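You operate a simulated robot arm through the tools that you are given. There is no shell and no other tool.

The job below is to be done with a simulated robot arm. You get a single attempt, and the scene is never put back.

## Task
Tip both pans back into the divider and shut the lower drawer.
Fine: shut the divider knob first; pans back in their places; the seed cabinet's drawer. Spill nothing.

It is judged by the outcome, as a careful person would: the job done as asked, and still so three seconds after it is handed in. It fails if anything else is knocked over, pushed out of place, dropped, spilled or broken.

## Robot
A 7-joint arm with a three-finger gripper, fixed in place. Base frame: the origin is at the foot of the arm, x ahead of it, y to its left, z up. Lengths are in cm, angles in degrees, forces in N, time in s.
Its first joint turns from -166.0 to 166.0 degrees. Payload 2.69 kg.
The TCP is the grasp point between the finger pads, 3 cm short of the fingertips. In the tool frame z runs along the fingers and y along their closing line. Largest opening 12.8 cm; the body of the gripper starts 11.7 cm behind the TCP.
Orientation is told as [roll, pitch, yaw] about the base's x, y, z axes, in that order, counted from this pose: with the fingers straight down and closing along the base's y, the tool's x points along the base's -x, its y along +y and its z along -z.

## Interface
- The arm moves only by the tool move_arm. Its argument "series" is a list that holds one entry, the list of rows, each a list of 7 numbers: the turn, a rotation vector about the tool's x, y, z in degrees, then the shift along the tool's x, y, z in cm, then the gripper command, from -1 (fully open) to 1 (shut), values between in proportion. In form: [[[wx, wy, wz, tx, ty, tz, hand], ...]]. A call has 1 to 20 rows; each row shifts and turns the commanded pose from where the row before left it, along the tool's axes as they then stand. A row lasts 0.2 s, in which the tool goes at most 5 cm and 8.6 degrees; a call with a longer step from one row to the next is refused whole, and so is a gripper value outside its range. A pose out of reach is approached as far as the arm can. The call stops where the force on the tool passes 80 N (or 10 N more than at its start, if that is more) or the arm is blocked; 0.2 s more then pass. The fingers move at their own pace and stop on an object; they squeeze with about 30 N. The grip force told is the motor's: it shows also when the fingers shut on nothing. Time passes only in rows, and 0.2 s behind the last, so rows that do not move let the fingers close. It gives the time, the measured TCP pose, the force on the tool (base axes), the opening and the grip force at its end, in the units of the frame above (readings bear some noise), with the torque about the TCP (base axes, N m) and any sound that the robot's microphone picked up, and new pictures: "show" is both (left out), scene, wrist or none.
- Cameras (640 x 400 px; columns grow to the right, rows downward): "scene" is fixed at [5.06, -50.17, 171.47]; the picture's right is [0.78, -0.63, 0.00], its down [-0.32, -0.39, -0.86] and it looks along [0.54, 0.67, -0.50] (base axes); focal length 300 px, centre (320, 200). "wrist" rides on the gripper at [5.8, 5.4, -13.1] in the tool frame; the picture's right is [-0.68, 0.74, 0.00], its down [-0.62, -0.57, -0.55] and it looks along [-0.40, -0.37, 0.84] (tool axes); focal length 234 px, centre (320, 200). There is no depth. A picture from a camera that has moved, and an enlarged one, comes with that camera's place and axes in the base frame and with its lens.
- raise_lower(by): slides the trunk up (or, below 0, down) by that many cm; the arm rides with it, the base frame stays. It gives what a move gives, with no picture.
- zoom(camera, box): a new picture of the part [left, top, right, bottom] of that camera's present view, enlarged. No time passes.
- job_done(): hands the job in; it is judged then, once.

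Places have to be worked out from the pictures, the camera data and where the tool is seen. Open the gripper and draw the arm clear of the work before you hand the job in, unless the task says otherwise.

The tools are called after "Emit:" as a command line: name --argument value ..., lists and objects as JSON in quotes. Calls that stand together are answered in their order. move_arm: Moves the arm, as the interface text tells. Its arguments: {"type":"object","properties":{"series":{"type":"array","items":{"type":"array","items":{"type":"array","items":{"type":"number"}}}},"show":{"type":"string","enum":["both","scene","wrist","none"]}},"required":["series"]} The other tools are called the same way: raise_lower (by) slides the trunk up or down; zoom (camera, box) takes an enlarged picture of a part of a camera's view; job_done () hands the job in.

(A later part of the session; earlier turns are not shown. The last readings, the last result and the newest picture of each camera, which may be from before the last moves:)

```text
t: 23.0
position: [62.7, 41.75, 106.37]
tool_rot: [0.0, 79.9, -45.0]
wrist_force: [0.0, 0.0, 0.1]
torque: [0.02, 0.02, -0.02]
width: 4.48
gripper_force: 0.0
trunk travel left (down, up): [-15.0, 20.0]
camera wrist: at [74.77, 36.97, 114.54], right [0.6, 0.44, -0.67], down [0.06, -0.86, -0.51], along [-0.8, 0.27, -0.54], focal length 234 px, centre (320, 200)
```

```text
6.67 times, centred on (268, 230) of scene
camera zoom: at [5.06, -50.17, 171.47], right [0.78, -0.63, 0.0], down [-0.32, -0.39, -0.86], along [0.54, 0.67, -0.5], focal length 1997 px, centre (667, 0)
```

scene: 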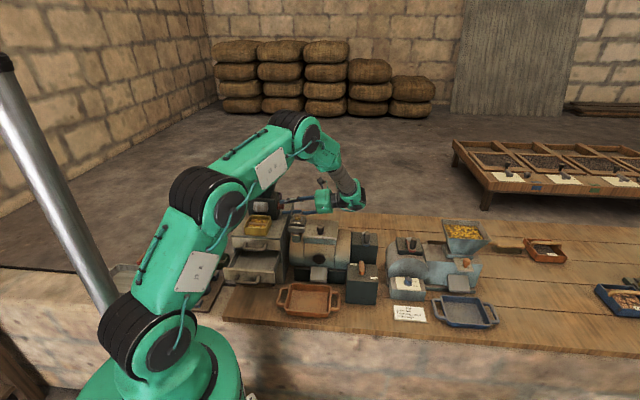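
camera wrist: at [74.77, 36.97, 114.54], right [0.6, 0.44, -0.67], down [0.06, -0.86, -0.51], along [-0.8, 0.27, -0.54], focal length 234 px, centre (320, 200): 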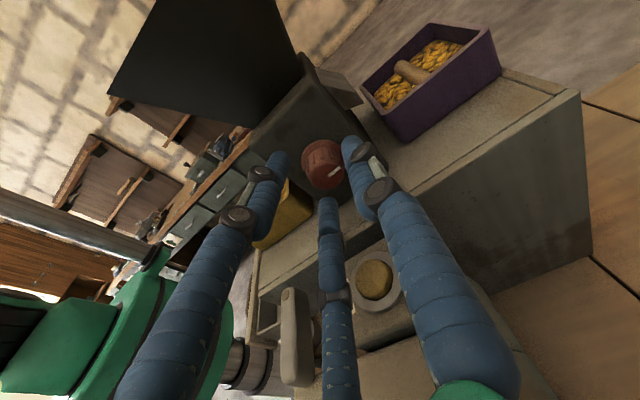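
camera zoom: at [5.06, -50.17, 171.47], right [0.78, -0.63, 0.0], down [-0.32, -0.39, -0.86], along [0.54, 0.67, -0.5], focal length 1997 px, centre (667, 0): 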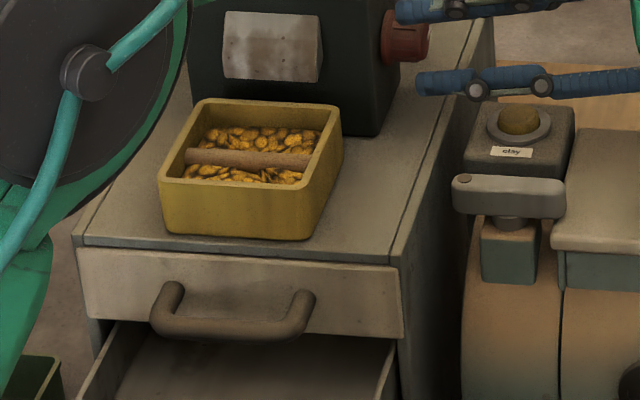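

Nothing moved. I'll now narrow the opening, lower slightly onto the knob's axis, and advance only far enough that the upper tip stays clear of the box face, then close on the knob.

Emit:
move_arm --series '[[[0, 2, 0, -0.35, -0.05, 0, 0.42], [0, 0, 0, 0, 0, 0.5, 0.42], [0, 0, 0, 0, 0, 0.55, 0.42]]]' --show "both"

Emit:
zoom --camera "wrist" --box '[270, 110, 390, 210]'

Emit:
zoom --camera "scene" --box '[260, 180, 356, 240]'

```text
t: 23.8
position: [61.95, 42.31, 105.92]
tool_rot: [0.1, 82.0, -45.0]
wrist_force: [-0.5, -0.1, 0.7]
torque: [-0.02, 0.01, -0.02]
width: 3.71
gripper_force: 0.0
trunk travel left (down, up): [-15.0, 20.0]
camera wrist: at [74.26, 37.39, 113.69], right [0.59, 0.45, -0.67], down [0.04, -0.84, -0.53], along [-0.81, 0.28, -0.52], focal length 234 px, centre (320, 200)
```

scene: 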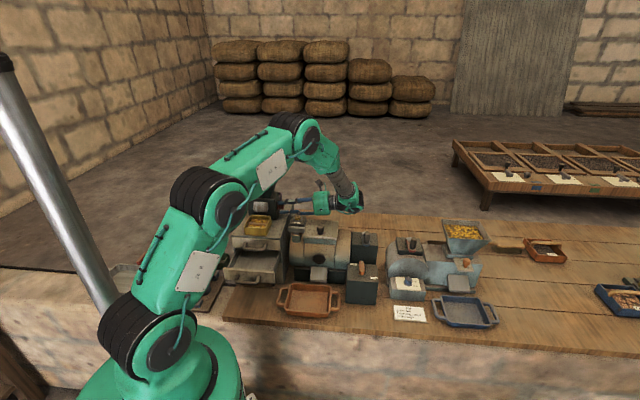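
wrist: 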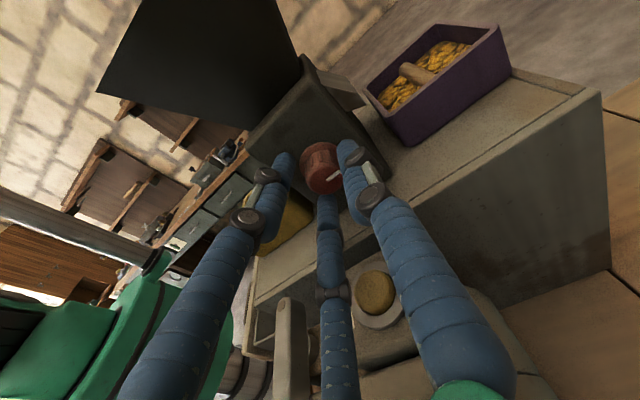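

```text
4.00 times, centred on (330, 160) of wrist
camera zoom: at [74.26, 37.39, 113.69], right [0.59, 0.45, -0.67], down [0.04, -0.84, -0.53], along [-0.81, 0.28, -0.52], focal length 937 px, centre (280, 360)
```

zoom: 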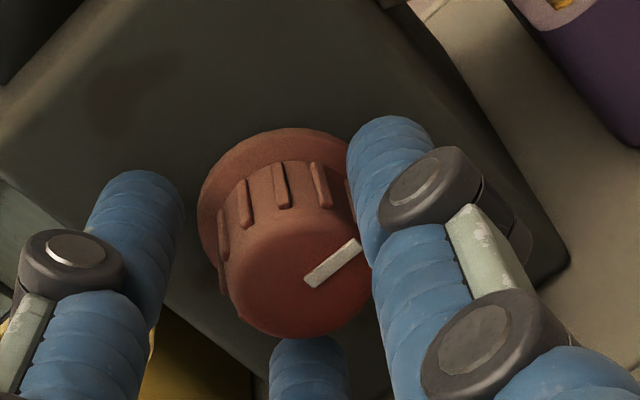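

```text
6.67 times, centred on (308, 210) of scene
camera zoom: at [5.06, -50.17, 171.47], right [0.78, -0.63, 0.0], down [-0.32, -0.39, -0.86], along [0.54, 0.67, -0.5], focal length 1997 px, centre (400, 133)
```

zoom: 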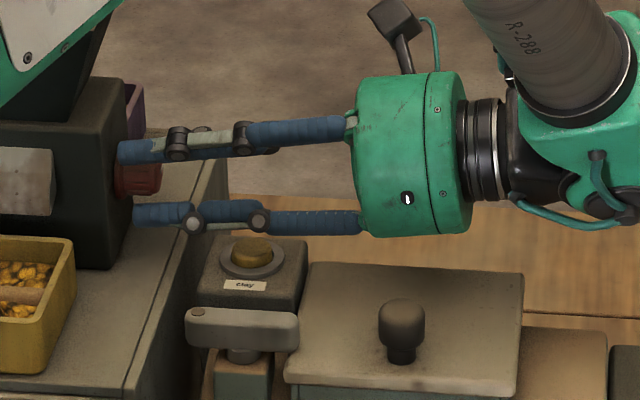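

Comparing the knob with where the tool axis should project, the knob sits about 0.25 cm further +D and 0.3 cm lower than my axis. I'll correct that and close on it.

Emit:
move_arm --series '[[[0, 0, 0, -0.3, 0.25, 0, 0.42], [0, 0, 0, 0, 0, 0, 0.55], [0, 0, 0, 0, 0, 0, 0.7], [0, 0, 0, 0, 0, 0, 1], [0, 0, 0, 0, 0, 0, 1]]]' --show "both"

Emit:
zoom --camera "wrist" --box '[270, 110, 390, 210]'

Emit:
zoom --camera "scene" --box '[260, 180, 356, 240]'

```text
t: 25.0
position: [62.08, 42.41, 105.66]
tool_rot: [0.5, 81.9, -44.7]
wrist_force: [-4.5, 0.8, 9.4]
torque: [0.28, 0.3, 0.25]
width: 2.87
gripper_force: 44.6
trunk travel left (down, up): [-15.0, 20.0]
camera wrist: at [74.42, 37.54, 113.47], right [0.59, 0.45, -0.67], down [0.05, -0.84, -0.53], along [-0.81, 0.28, -0.52], focal length 234 px, centre (320, 200)
```

scene: 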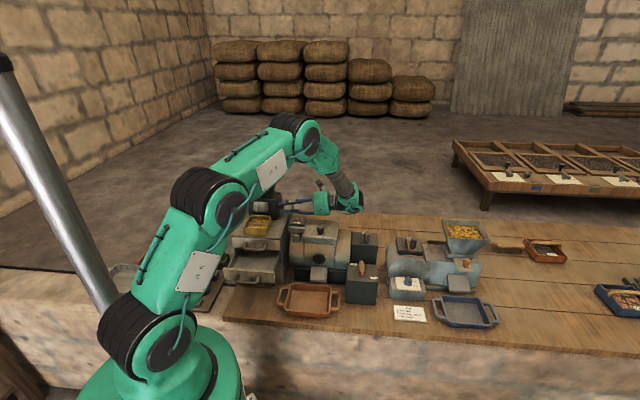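
wrist: 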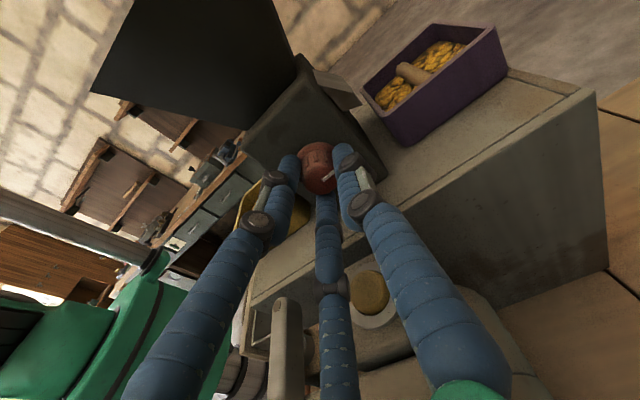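

```text
4.00 times, centred on (330, 160) of wrist
camera zoom: at [74.42, 37.54, 113.47], right [0.59, 0.45, -0.67], down [0.05, -0.84, -0.53], along [-0.81, 0.28, -0.52], focal length 937 px, centre (280, 360)
```

zoom: 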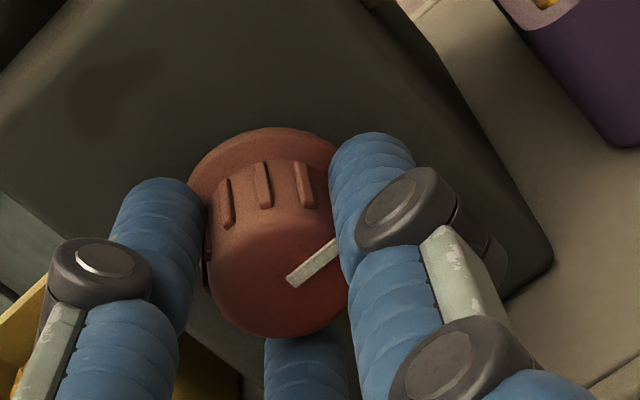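

```text
6.67 times, centred on (308, 210) of scene
camera zoom: at [5.06, -50.17, 171.47], right [0.78, -0.63, 0.0], down [-0.32, -0.39, -0.86], along [0.54, 0.67, -0.5], focal length 1997 px, centre (400, 133)
```

zoom: 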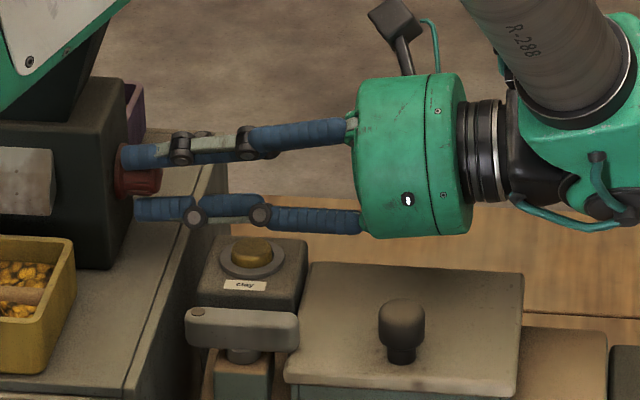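

The hand holds the knob (2.87 cm wide) with only small side load. I'll ease up 0.1 cm and try a clockwise turn (seen from the knob's face) of about 24°, watching the torque.

Emit:
move_arm --series '[[[0, 0, 0, 0.1, 0, 0, 1], [0.85, 0, 5.94, 0, 0, 0, 1], [0.85, 0, 5.94, 0, 0, 0, 1], [0.85, 0, 5.94, 0, 0, 0, 1], [0.85, 0, 5.94, 0, 0, 0, 1]]]' --show "both"

Emit:
zoom --camera "wrist" --box '[270, 110, 390, 210]'

Emit:
zoom --camera "scene" --box '[260, 180, 356, 240]'

```text
t: 26.2
position: [62.16, 42.46, 105.92]
tool_rot: [-72.5, 64.8, -115.7]
wrist_force: [17.5, 14.2, 17.1]
torque: [0.7, 0.03, -0.62]
width: 2.76
gripper_force: 44.7
trunk travel left (down, up): [-15.0, 20.0]
camera wrist: at [76.42, 39.52, 110.73], right [0.35, 0.22, -0.91], down [-0.07, -0.96, -0.26], along [-0.93, 0.16, -0.32], focal length 234 px, centre (320, 200)
```

scene: 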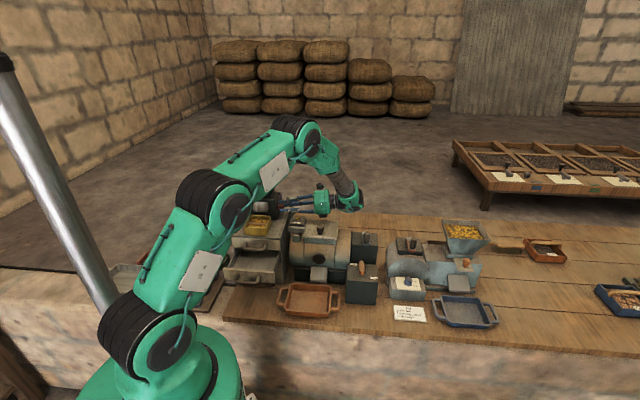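
wrist: 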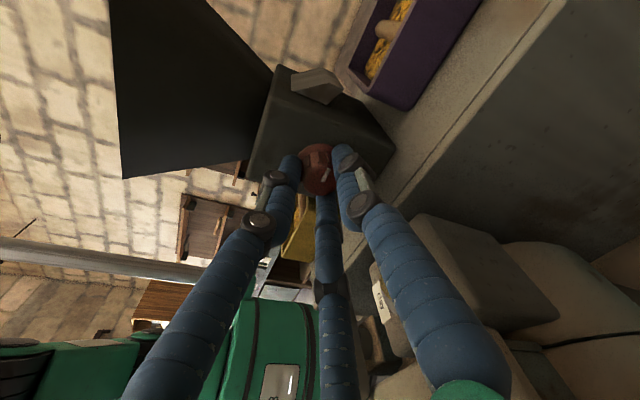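

```text
4.00 times, centred on (330, 160) of wrist
camera zoom: at [76.42, 39.52, 110.73], right [0.35, 0.22, -0.91], down [-0.07, -0.96, -0.26], along [-0.93, 0.16, -0.32], focal length 937 px, centre (280, 360)
```

zoom: 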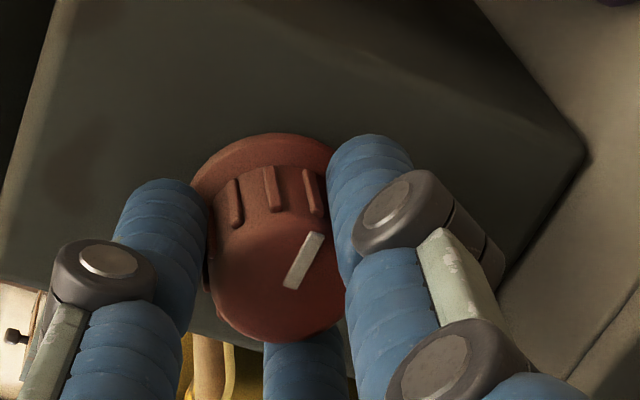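

```text
6.67 times, centred on (308, 210) of scene
camera zoom: at [5.06, -50.17, 171.47], right [0.78, -0.63, 0.0], down [-0.32, -0.39, -0.86], along [0.54, 0.67, -0.5], focal length 1997 px, centre (400, 133)
```

zoom: 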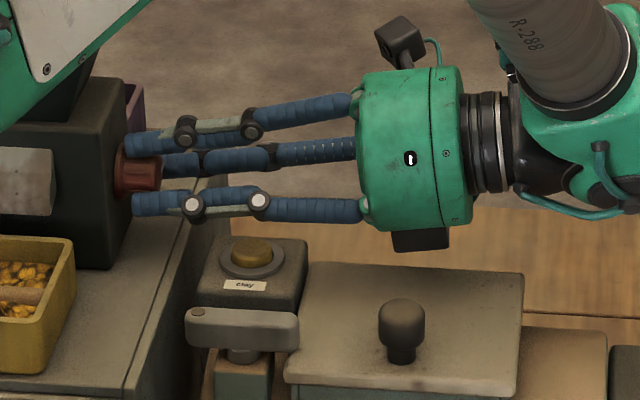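

The hand turned 24° clockwise but the pointer barely followed (it slipped with ~0.5 N·m), so clockwise looks like it's against a stop. I'll turn back counter-clockwise while still holding, and see if the knob follows freely.

Emit:
move_arm --series '[[[-0.85, 0, -5.94, 0, 0, 0, 1], [-0.85, 0, -5.94, 0, 0, 0, 1], [-0.85, 0, -5.94, 0, 0, 0, 1], [-0.85, 0, -5.94, 0, 0, 0, 1]]]' --show "both"

Emit:
zoom --camera "wrist" --box '[270, 110, 390, 210]'

```text
t: 27.2
position: [62.15, 42.39, 105.81]
tool_rot: [0.8, 82.0, -44.2]
wrist_force: [14.5, 15.2, 28.7]
torque: [0.41, 0.33, -0.29]
width: 2.77
gripper_force: 44.8
trunk travel left (down, up): [-15.0, 20.0]
camera wrist: at [74.46, 37.56, 113.56], right [0.59, 0.46, -0.67], down [0.05, -0.84, -0.53], along [-0.81, 0.28, -0.52], focal length 234 px, centre (320, 200)
```

scene: 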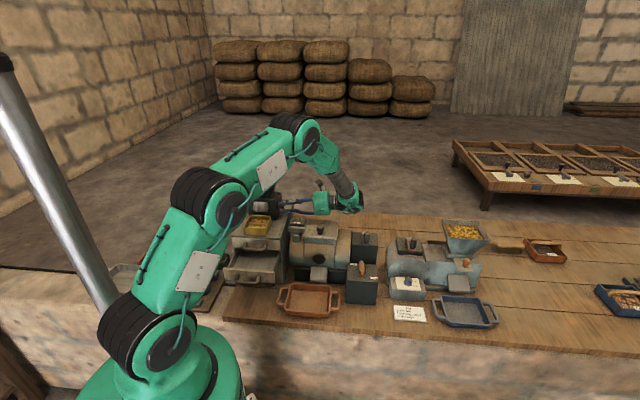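
wrist: 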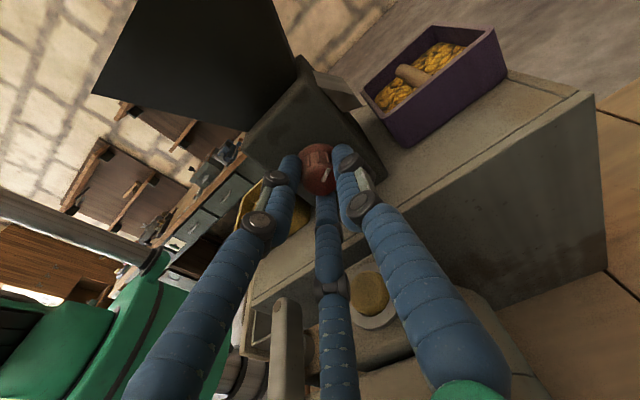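

```text
4.00 times, centred on (330, 160) of wrist
camera zoom: at [74.46, 37.56, 113.56], right [0.59, 0.46, -0.67], down [0.05, -0.84, -0.53], along [-0.81, 0.28, -0.52], focal length 937 px, centre (280, 360)
```

zoom: 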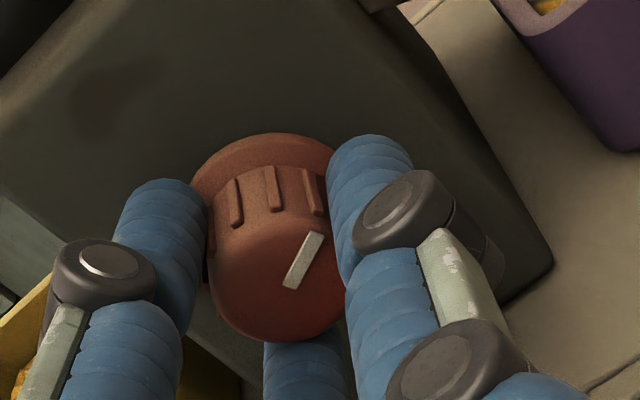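

Turning counter-clockwise, the knob followed the hand, so clockwise is its open stop and counter-clockwise shuts it. I'll relieve the side load slightly and keep turning counter-clockwise.

Emit:
move_arm --series '[[[0, 0, 0, 0.25, 0.18, 0, 1], [-0.85, 0, -5.94, 0, 0, 0, 1], [-0.85, 0, -5.94, 0, 0, 0, 1], [-0.85, 0, -5.94, 0, 0, 0, 1], [-0.85, 0, -5.94, 0, 0, 0, 1]]]' --show "wrist"

Emit:
zoom --camera "wrist" --box '[270, 110, 390, 210]'

Emit:
zoom --camera "scene" --box '[260, 180, 356, 240]'

```text
t: 28.4
position: [62.03, 42.34, 105.69]
tool_rot: [72.7, 65.0, 26.1]
wrist_force: [-10.6, -30.5, -10.0]
torque: [-0.2, -0.06, 1.05]
width: 2.75
gripper_force: 44.8
trunk travel left (down, up): [-15.0, 20.0]
camera wrist: at [71.91, 35.0, 115.02], right [0.73, 0.6, -0.31], down [0.23, -0.66, -0.72], along [-0.64, 0.45, -0.62], focal length 234 px, centre (320, 200)
```

wrist: 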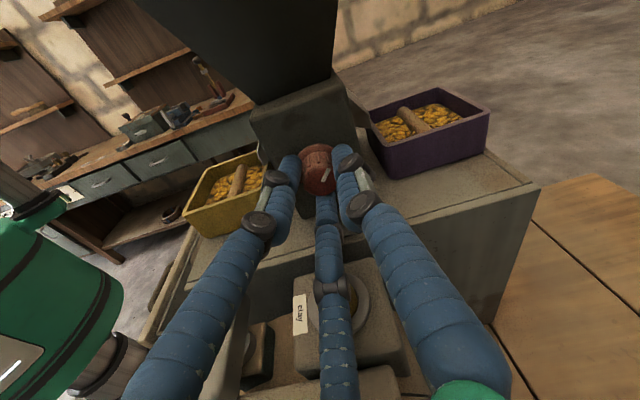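

```text
4.00 times, centred on (330, 160) of wrist
camera zoom: at [71.91, 35.0, 115.02], right [0.73, 0.6, -0.31], down [0.23, -0.66, -0.72], along [-0.64, 0.45, -0.62], focal length 937 px, centre (280, 360)
```

zoom: 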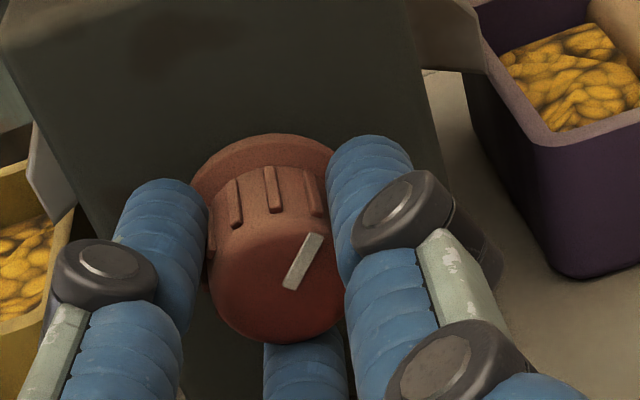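

```text
6.67 times, centred on (308, 210) of scene
camera zoom: at [5.06, -50.17, 171.47], right [0.78, -0.63, 0.0], down [-0.32, -0.39, -0.86], along [0.54, 0.67, -0.5], focal length 1997 px, centre (400, 133)
```

zoom: 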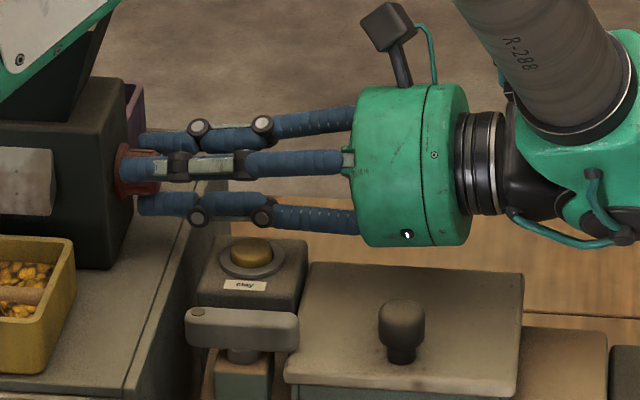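

The knob is turning with the hand (about 45° so far). I'll ease the side load and continue counter-clockwise.

Emit:
move_arm --series '[[[0, 0, 0, -0.03, -0.22, -0.12, 1], [-0.85, 0, -5.94, 0, 0, 0, 1], [-0.85, 0, -5.94, 0, 0, 0, 1], [-0.85, 0, -5.94, 0, 0, 0, 1]]]' --show "wrist"

Emit:
zoom --camera "wrist" --box '[270, 110, 390, 210]'

Emit:
zoom --camera "scene" --box '[260, 180, 356, 240]'

```text
t: 29.4
position: [62.0, 42.33, 105.76]
tool_rot: [81.3, 47.4, 33.2]
wrist_force: [-26.0, -11.5, -23.8]
torque: [-0.37, -0.21, 0.99]
width: 2.72
gripper_force: 44.8
trunk travel left (down, up): [-15.0, 20.0]
camera wrist: at [69.78, 32.88, 115.11], right [0.77, 0.64, -0.01], down [0.4, -0.49, -0.78], along [-0.5, 0.59, -0.63], focal length 234 px, centre (320, 200)
```

wrist: 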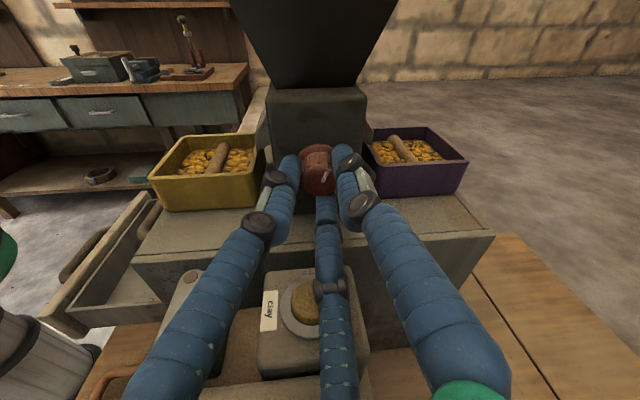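

```text
4.00 times, centred on (330, 160) of wrist
camera zoom: at [69.78, 32.88, 115.11], right [0.77, 0.64, -0.01], down [0.4, -0.49, -0.78], along [-0.5, 0.59, -0.63], focal length 937 px, centre (280, 360)
```

zoom: 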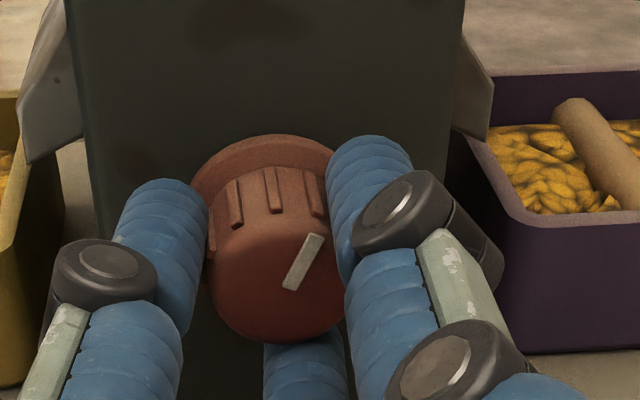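

```text
6.67 times, centred on (308, 210) of scene
camera zoom: at [5.06, -50.17, 171.47], right [0.78, -0.63, 0.0], down [-0.32, -0.39, -0.86], along [0.54, 0.67, -0.5], focal length 1997 px, centre (400, 133)
```

zoom: 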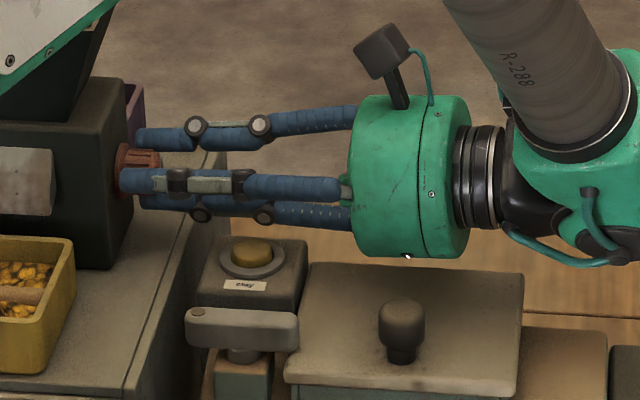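

Still following: the pointer is now ~65° up from where it began. I'll relieve the load along the finger line and turn another ~18°.

Emit:
move_arm --series '[[[0, 0, 0, 0, -0.22, 0, 1], [-0.85, 0, -5.94, 0, 0, 0, 1], [-0.85, 0, -5.94, 0, -0.03, 0, 1], [-0.85, 0, -5.94, 0, -0.03, 0, 1]]]' --show "wrist"

Emit:
zoom --camera "wrist" --box '[270, 110, 390, 210]'

Emit:
zoom --camera "scene" --box '[260, 180, 356, 240]'

```text
t: 30.4
position: [61.94, 42.21, 105.68]
tool_rot: [85.3, 29.6, 35.7]
wrist_force: [-25.2, -0.5, -17.9]
torque: [-0.01, 0.04, 1.02]
width: 2.72
gripper_force: 45.1
trunk travel left (down, up): [-15.0, 20.0]
camera wrist: at [67.72, 30.82, 114.24], right [0.74, 0.6, 0.3], down [0.57, -0.32, -0.76], along [-0.36, 0.73, -0.58], focal length 234 px, centre (320, 200)
```

wrist: 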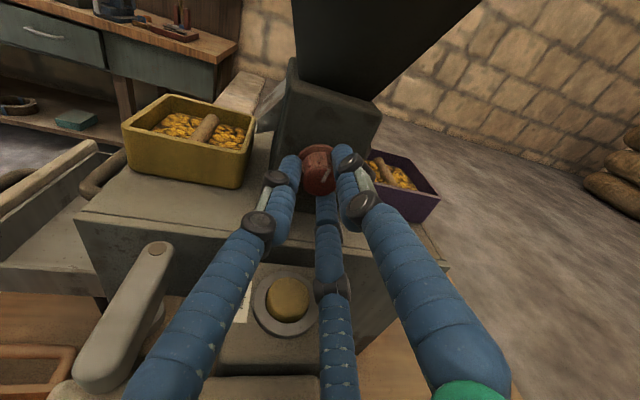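

```text
4.00 times, centred on (330, 160) of wrist
camera zoom: at [67.72, 30.82, 114.24], right [0.74, 0.6, 0.3], down [0.57, -0.32, -0.76], along [-0.36, 0.73, -0.58], focal length 937 px, centre (280, 360)
```

zoom: 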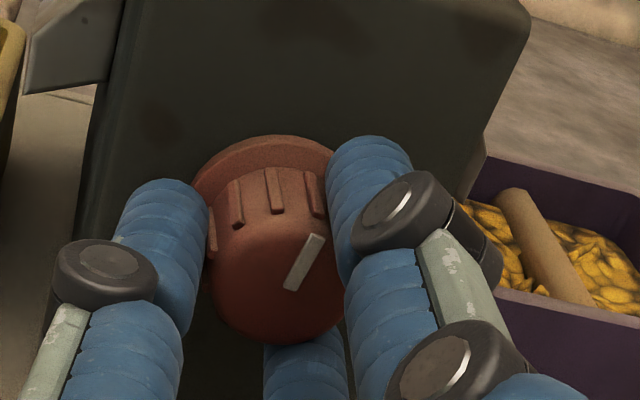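

```text
6.67 times, centred on (308, 210) of scene
camera zoom: at [5.06, -50.17, 171.47], right [0.78, -0.63, 0.0], down [-0.32, -0.39, -0.86], along [0.54, 0.67, -0.5], focal length 1997 px, centre (400, 133)
```

zoom: 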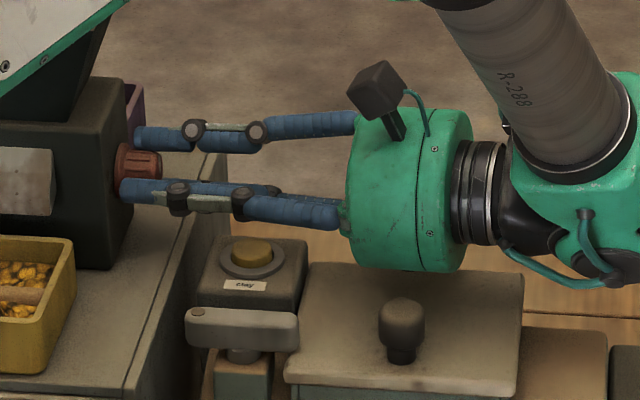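

It still follows (pointer ≈85°, nearly straight up). I'll turn a further 12° with another small load relief and watch for the stop.

Emit:
move_arm --series '[[[0, 0, 0, 0, -0.15, 0.1, 1], [-0.85, 0, -5.94, 0, -0.03, 0, 1], [-0.85, 0, -5.94, 0, -0.03, 0, 1]]]' --show "wrist"

Emit:
zoom --camera "wrist" --box '[270, 110, 390, 210]'

Emit:
zoom --camera "scene" --box '[260, 180, 356, 240]'

```text
t: 31.2
position: [62.0, 42.28, 105.53]
tool_rot: [87.5, 17.7, 36.5]
wrist_force: [-11.9, -3.2, -5.3]
torque: [-0.09, 0.48, 0.5]
width: 2.69
gripper_force: 44.8
trunk travel left (down, up): [-15.0, 20.0]
camera wrist: at [66.51, 29.58, 113.14], right [0.68, 0.54, 0.5], down [0.68, -0.21, -0.7], along [-0.28, 0.81, -0.51], focal length 234 px, centre (320, 200)
```

wrist: 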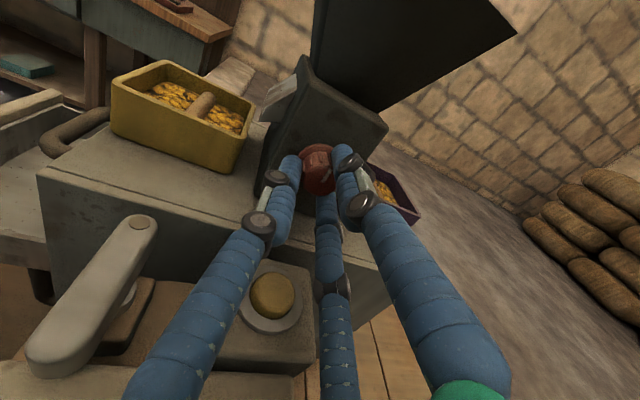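

```text
4.00 times, centred on (330, 160) of wrist
camera zoom: at [66.51, 29.58, 113.14], right [0.68, 0.54, 0.5], down [0.68, -0.21, -0.7], along [-0.28, 0.81, -0.51], focal length 937 px, centre (280, 360)
```

zoom: 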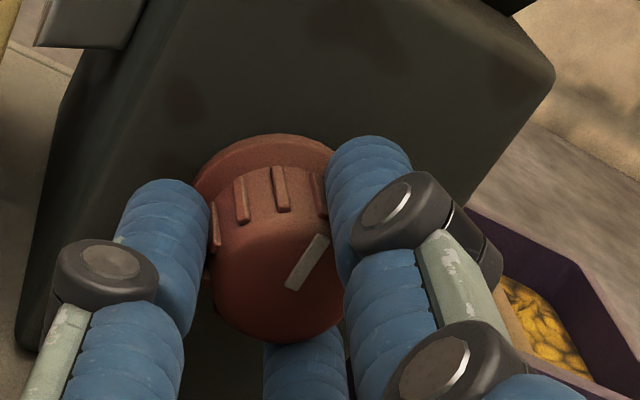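

```text
6.67 times, centred on (308, 210) of scene
camera zoom: at [5.06, -50.17, 171.47], right [0.78, -0.63, 0.0], down [-0.32, -0.39, -0.86], along [0.54, 0.67, -0.5], focal length 1997 px, centre (400, 133)
```

zoom: 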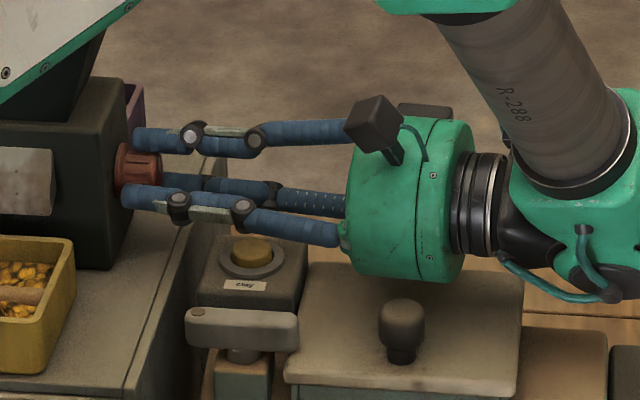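

The reaction torque about the knob axis jumped (~0.4 N·m) and the pointer is now essentially straight up, so it's at its shut stop. I'll nudge 6° more to be sure, then release and back straight off.

Emit:
move_arm --series '[[[-0.85, 0, -5.94, 0, 0, 0, 1], [0, 0, 0, 0, 0, 0, 1]]]' --show "wrist"

Emit:
zoom --camera "wrist" --box '[270, 110, 390, 210]'

```text
t: 31.8
position: [62.06, 42.32, 105.58]
tool_rot: [88.4, 11.8, 36.7]
wrist_force: [-5.8, -8.1, -6.0]
torque: [-0.23, 0.49, 0.49]
width: 2.65
gripper_force: 45.0
trunk travel left (down, up): [-15.0, 20.0]
camera wrist: at [65.98, 29.04, 112.47], right [0.64, 0.5, 0.58], down [0.73, -0.16, -0.66], along [-0.24, 0.85, -0.47], focal length 234 px, centre (320, 200)
```

wrist: 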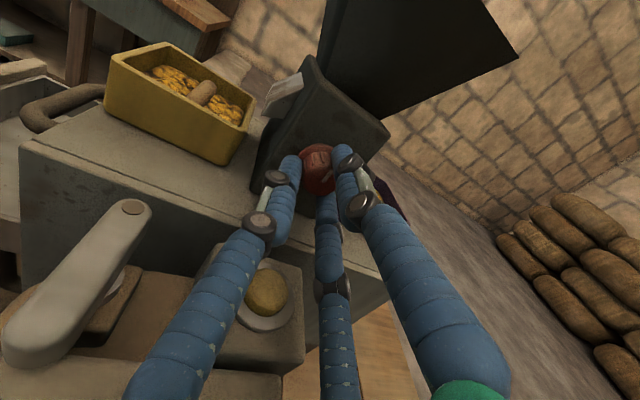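

```text
4.00 times, centred on (330, 160) of wrist
camera zoom: at [65.98, 29.04, 112.47], right [0.64, 0.5, 0.58], down [0.73, -0.16, -0.66], along [-0.24, 0.85, -0.47], focal length 937 px, centre (280, 360)
```

zoom: 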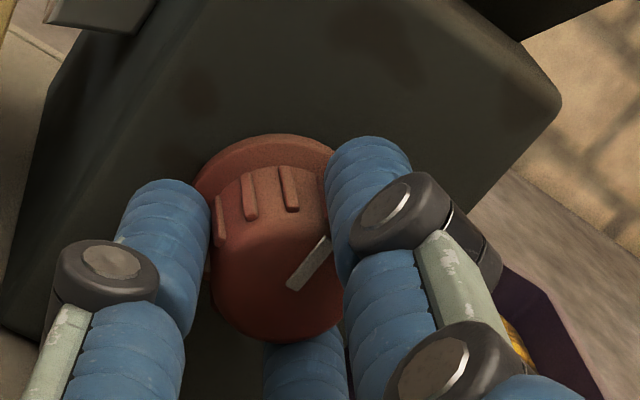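

The knob is firmly at its shut stop (pointer up; the hand slips further). Now I release, back off along the knob axis and rise clear.

Emit:
move_arm --series '[[[0, 0, 0, 0, 0, 0, 0.5], [0, 0, 0, 0, 0, 0, 0.3], [0, 0, 0, -0.28, 0, -1.98, 0.3], [0, 0, 0, -0.28, 0, -1.98, 0.3], [0, 0, 0, 0.82, 3.91, -0.12, 0.3], [0, 0, 0, 0.82, 3.91, -0.12, 0.3], [0, 0, 0, 0.82, 3.91, -0.12, 0.3]]]' --show "both"

Emit:
zoom --camera "scene" --box '[220, 160, 316, 220]'

Emit:
zoom --camera "scene" --box '[220, 200, 316, 260]'

```text
t: 33.4
position: [64.77, 39.38, 117.37]
tool_rot: [88.5, 11.9, 36.7]
wrist_force: [-0.4, 0.3, 0.4]
torque: [0.03, 0.03, 0.03]
width: 4.47
gripper_force: 0.1
trunk travel left (down, up): [-15.0, 20.0]
camera wrist: at [68.82, 26.23, 124.42], right [0.64, 0.5, 0.58], down [0.73, -0.16, -0.67], along [-0.24, 0.85, -0.47], focal length 234 px, centre (320, 200)
```

scene: 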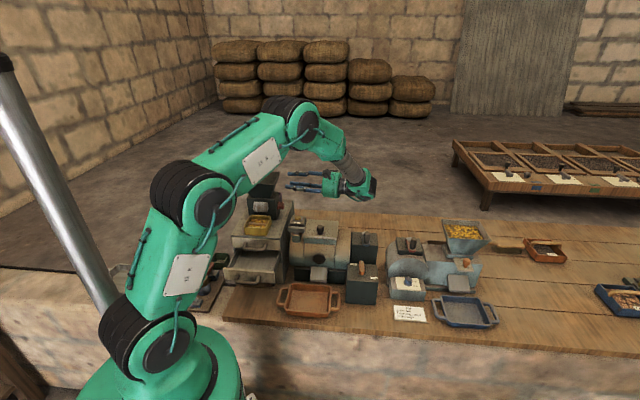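
wrist: 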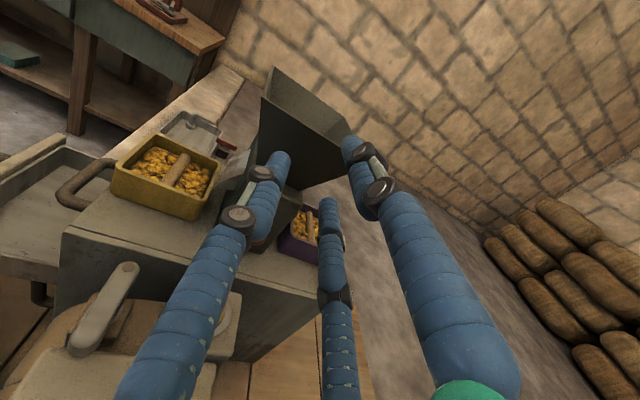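

```text
6.67 times, centred on (268, 190) of scene
camera zoom: at [5.06, -50.17, 171.47], right [0.78, -0.63, 0.0], down [-0.32, -0.39, -0.86], along [0.54, 0.67, -0.5], focal length 1997 px, centre (667, 267)
```

zoom: 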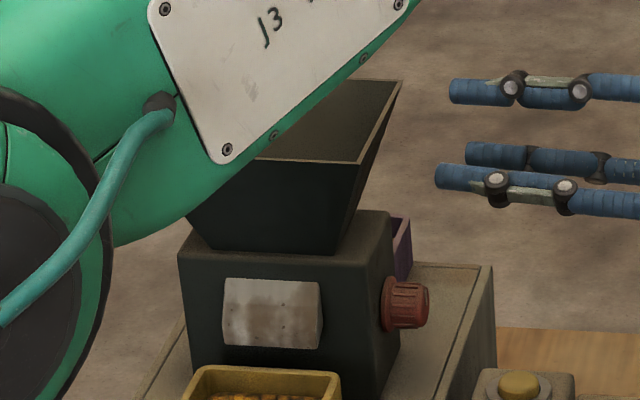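

```text
6.67 times, centred on (268, 230) of scene
camera zoom: at [5.06, -50.17, 171.47], right [0.78, -0.63, 0.0], down [-0.32, -0.39, -0.86], along [0.54, 0.67, -0.5], focal length 1997 px, centre (667, 0)
```

zoom: 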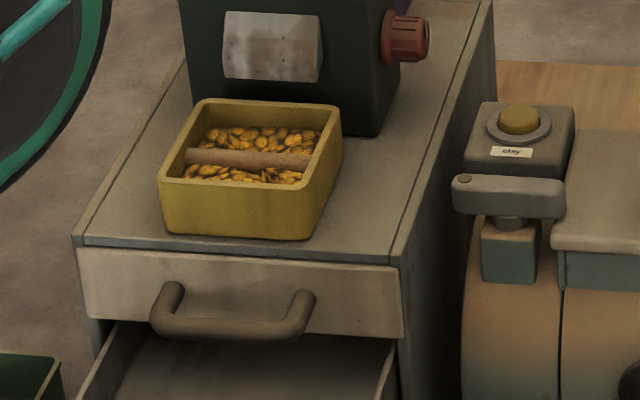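

Knob released with its pointer up, and the divider hasn't moved. The current wrist view shows the yellow pan unobstructed, so I'll zoom for measuring it, its bar and the chute.

Emit:
zoom --camera "wrist" --box '[90, 100, 290, 240]'

Emit:
zoom --camera "wrist" --box '[250, 170, 350, 280]'

```text
2.86 times, centred on (190, 170) of wrist
camera zoom: at [68.82, 26.23, 124.42], right [0.64, 0.5, 0.58], down [0.73, -0.16, -0.67], along [-0.24, 0.85, -0.47], focal length 669 px, centre (691, 286)
```

zoom: 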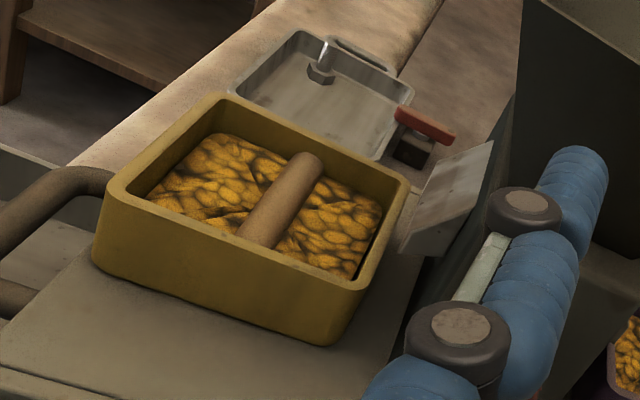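

```text
3.64 times, centred on (300, 225) of wrist
camera zoom: at [68.82, 26.23, 124.42], right [0.64, 0.5, 0.58], down [0.73, -0.16, -0.67], along [-0.24, 0.85, -0.47], focal length 852 px, centre (393, 109)
```

zoom: 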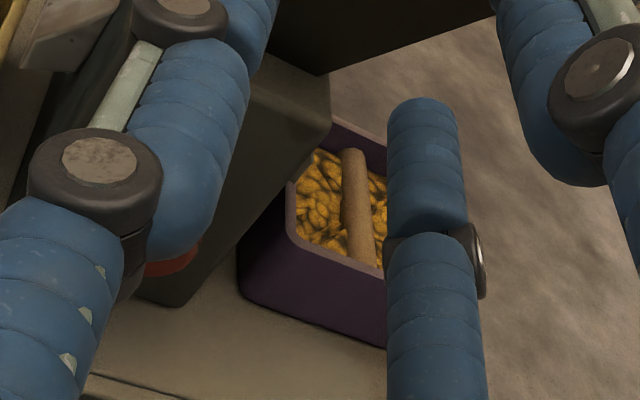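

Measurements: yellow pan spans about D 59.8–68.1, L 0.5–8.7, rim z≈104.4, with a ~1.35 cm dowel across it along L at D≈63.9, z≈103.5. I'll rise and bring the tool back to vertical with the closing line along D, to grip the dowel.

Emit:
move_arm --series '[[[0, 0, 0, 0.9, 4.2, -0.12, 0.3], [0, 0, 0, 0.9, 4.2, -0.12, 0.3], [0, 0, 0, 0.9, 4.2, -0.12, 0.3], [0, 0, 0, 0.9, 4.2, -0.12, 0.3], [1.085, 0, 7.72, 0, 0, 0, 0.3], [1.085, 0, 7.72, 0, 0, 0, 0.3], [1.085, 0, 7.72, 0, 0, 0, 0.3], [1.085, 0, 7.72, 0, 0, 0, 0.3], [1.085, 0, 7.72, 0, 0, 0, 0.3], [1.085, 0, 7.72, 0, 0, 0, 0.3], [1.085, 0, 7.72, 0, 0, 0, 0.3], [1.085, 0, 7.72, 0, 0, 0, 0.3], [1.085, 0, 7.72, 0, 0, 0, 0.3], [1.085, 0, 7.72, 0, 0, 0, 0.3]]]' --show "none"

Emit:
move_arm --series '[[[0, -8.2, 0, 0, 0, 0, 0.3], [0, -8.2, 0, 0, 0, 0, 0.3], [0, -8.2, 0, 0, 0, 0, 0.3], [0, -8.2, 0, 0, 0, 0, 0.3], [0, -8.2, 0, 0, 0, 0, 0.3], [0, -8.2, 0, 0, 0, 0, 0.3], [0, -8.2, 0, 0, 0, 0, 0.3], [0, -8.2, 0, 0, 0, 0, 0.3], [0, -8.2, 0, 0, 0, 0, 0.3], [0, -8.2, 0, 0, 0, 0, 0.3]]]' --show "both"

```text
t: 36.4
position: [64.8, 39.29, 134.75]
tool_rot: [-0.5, 82.1, -45.7]
wrist_force: [0.2, -0.5, -0.2]
torque: [0.03, -0.01, -0.01]
width: 4.5
gripper_force: 0.0
trunk travel left (down, up): [-15.0, 20.0]
```

```text
t: 38.6
position: [64.79, 39.27, 134.68]
tool_rot: [0.2, 0.0, -45.3]
wrist_force: [0.4, 0.3, 0.0]
torque: [-0.03, 0.03, -0.05]
width: 4.47
gripper_force: 0.1
trunk travel left (down, up): [-15.0, 20.0]
camera wrist: at [64.39, 47.16, 147.91], right [1.0, 0.04, 0.0], down [0.03, -0.84, 0.55], along [0.02, -0.55, -0.84], focal length 234 px, centre (320, 200)
```

scene: 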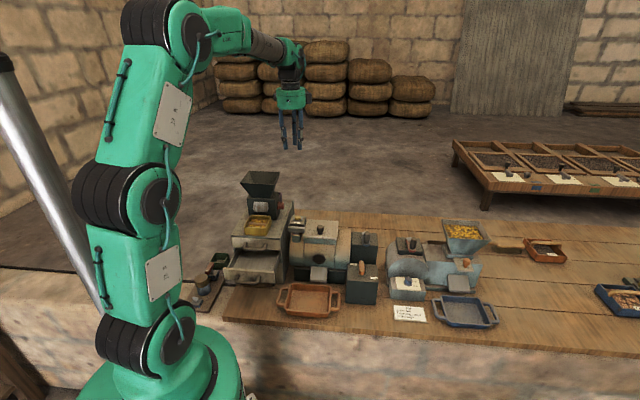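
wrist: 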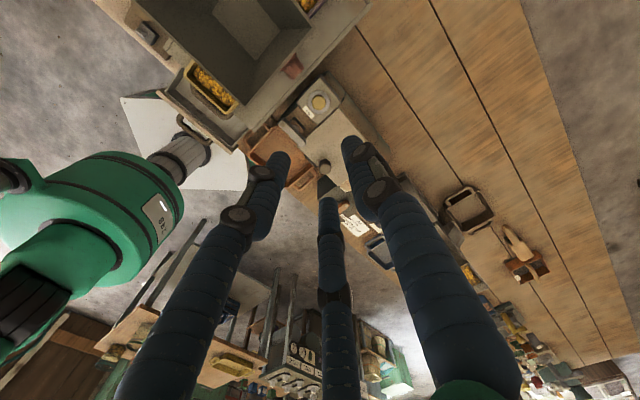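

Now I'll move over the yellow pan, lean the palm 12° toward the robot (to clear the hopper rim), and stop well above the pan to check alignment.

Emit:
move_arm --series '[[[0, 0, 0, 3.36, -3.35, 0, 0.3], [0, 0, 0, 3.36, -3.35, 0, 0.3], [0, 0, 0, 3.36, -3.35, 0, 0.3], [0, 0, 0, 3.36, -3.35, 0, 0.3], [-6, 0, 0, 0, 0, 0, 0.3], [-6, 0, 0, 0, 0, 0, 0.3], [0, 0, 0, 0, -1.21, 4.4, 0.3], [0, 0, 0, 0, -1.21, 4.4, 0.3], [0, 0, 0, 0, -1.21, 4.4, 0.3]]]' --show "both"

Emit:
zoom --camera "wrist" --box '[220, 80, 420, 240]'

Emit:
zoom --camera "scene" --box '[200, 140, 328, 240]'

```text
t: 40.6
position: [45.29, 38.86, 121.04]
tool_rot: [12.1, 0.1, -45.2]
wrist_force: [-0.2, 0.1, -0.4]
torque: [-0.01, -0.02, -0.01]
width: 4.48
gripper_force: 0.0
trunk travel left (down, up): [-15.0, 20.0]
camera wrist: at [42.88, 44.68, 135.05], right [0.99, 0.03, 0.15], down [-0.04, -0.91, 0.42], along [0.15, -0.42, -0.9], focal length 234 px, centre (320, 200)
```

scene: 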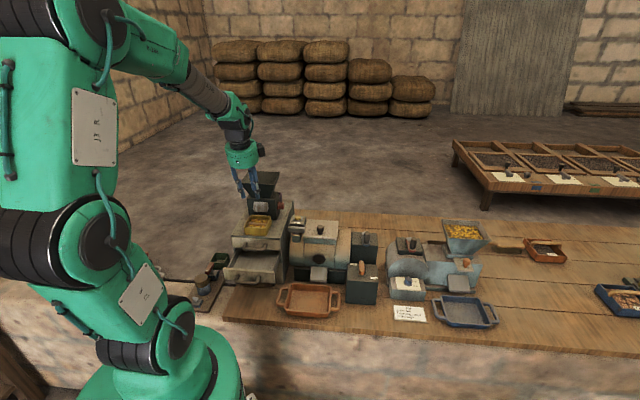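
wrist: 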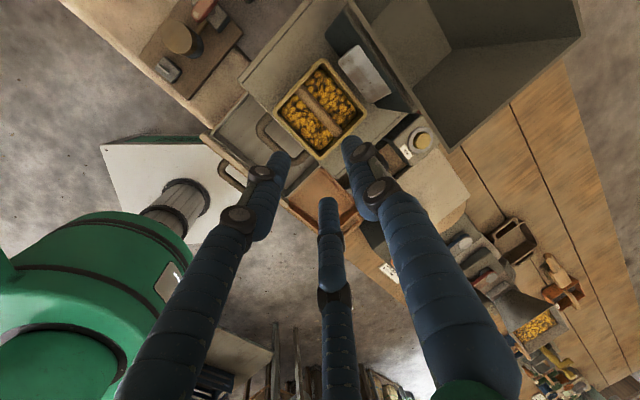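

```text
2.50 times, centred on (320, 160) of wrist
camera zoom: at [42.88, 44.68, 135.05], right [0.99, 0.03, 0.15], down [-0.04, -0.91, 0.42], along [0.15, -0.42, -0.9], focal length 585 px, centre (320, 300)
```

zoom: 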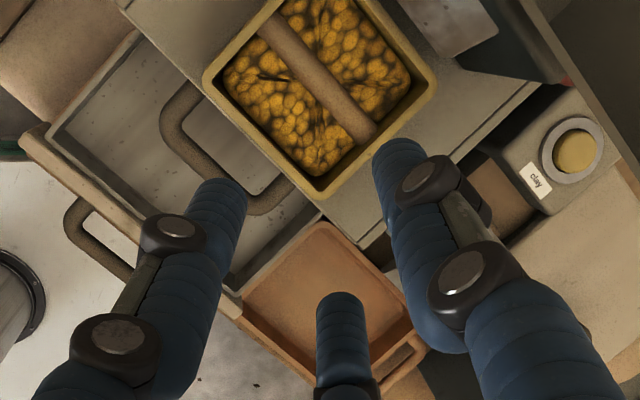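

```text
4.00 times, centred on (264, 190) of scene
camera zoom: at [5.06, -50.17, 171.47], right [0.78, -0.63, 0.0], down [-0.32, -0.39, -0.86], along [0.54, 0.67, -0.5], focal length 1198 px, centre (544, 240)
```

zoom: 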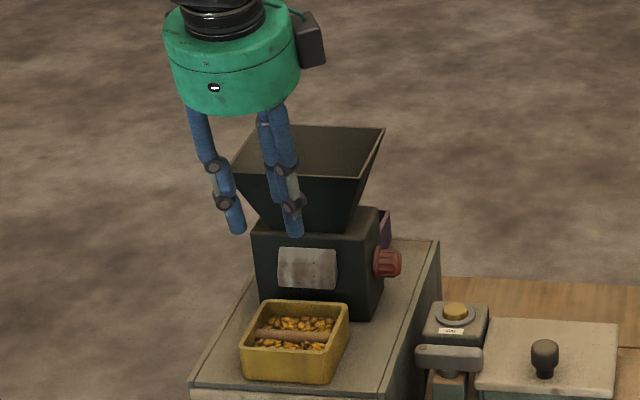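

From this closer top view plus the side view, the pan is centred at D 63.85, L 4.03 with rim z≈104.0 and the dowel at D≈63.7, z≈103.0. I'll descend 12 cm along the tool axis with the small lateral correction and check again.

Emit:
move_arm --series '[[[0, 0, 0, 0.17, -0.15, 4.0, 0.3], [0, 0, 0, 0.17, -0.15, 4.0, 0.3], [0, 0, 0, 0.18, -0.14, 4.0, 0.3]]]' --show "both"

Emit:
zoom --camera "wrist" --box '[240, 60, 400, 220]'

Emit:
zoom --camera "scene" --box '[210, 170, 306, 250]'

```text
t: 41.4
position: [46.29, 40.72, 109.09]
tool_rot: [12.1, 0.2, -45.0]
wrist_force: [-0.8, -0.1, -0.6]
torque: [-0.02, -0.03, 0.05]
width: 4.48
gripper_force: 0.1
trunk travel left (down, up): [-15.0, 20.0]
camera wrist: at [43.94, 46.61, 123.19], right [0.99, 0.03, 0.15], down [-0.04, -0.91, 0.42], along [0.15, -0.42, -0.9], focal length 234 px, centre (320, 200)
```

scene: 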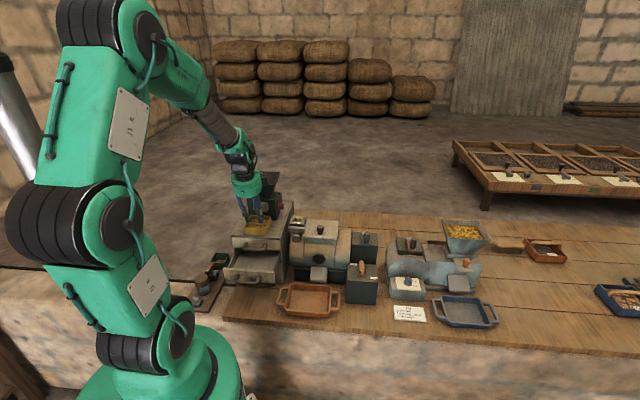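
wrist: 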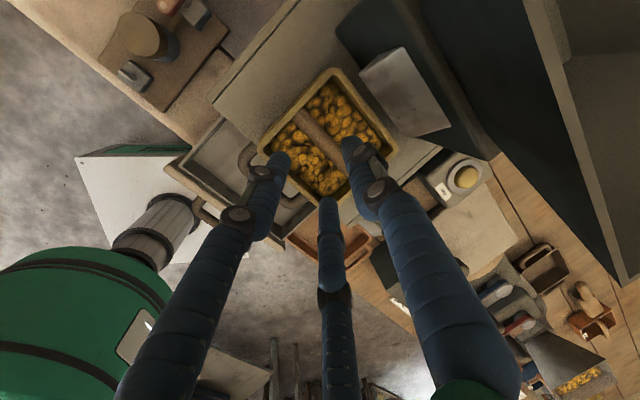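

```text
2.50 times, centred on (320, 140) of wrist
camera zoom: at [43.94, 46.61, 123.19], right [0.99, 0.03, 0.15], down [-0.04, -0.91, 0.42], along [0.15, -0.42, -0.9], focal length 585 px, centre (320, 350)
```

zoom: 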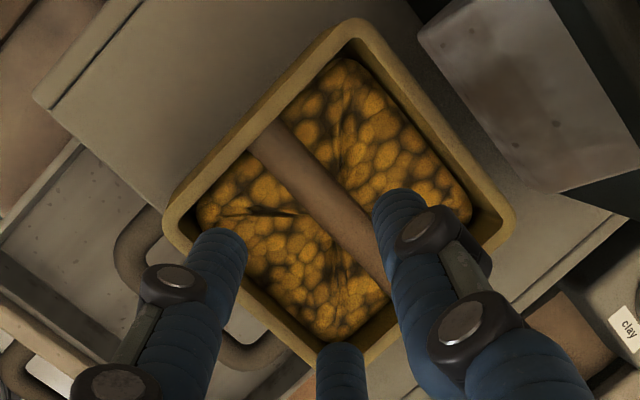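

```text
5.00 times, centred on (258, 210) of scene
camera zoom: at [5.06, -50.17, 171.47], right [0.78, -0.63, 0.0], down [-0.32, -0.39, -0.86], along [0.54, 0.67, -0.5], focal length 1498 px, centre (630, 150)
```

zoom: 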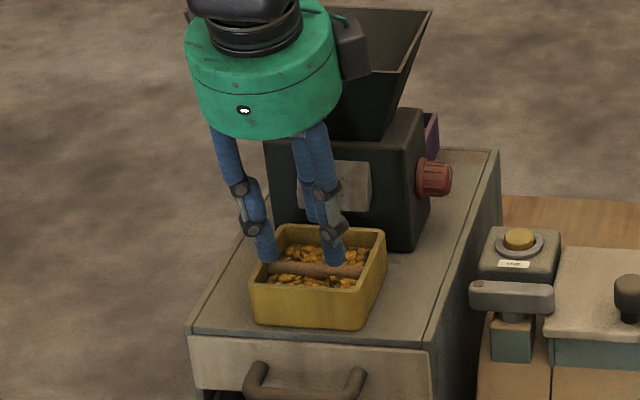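

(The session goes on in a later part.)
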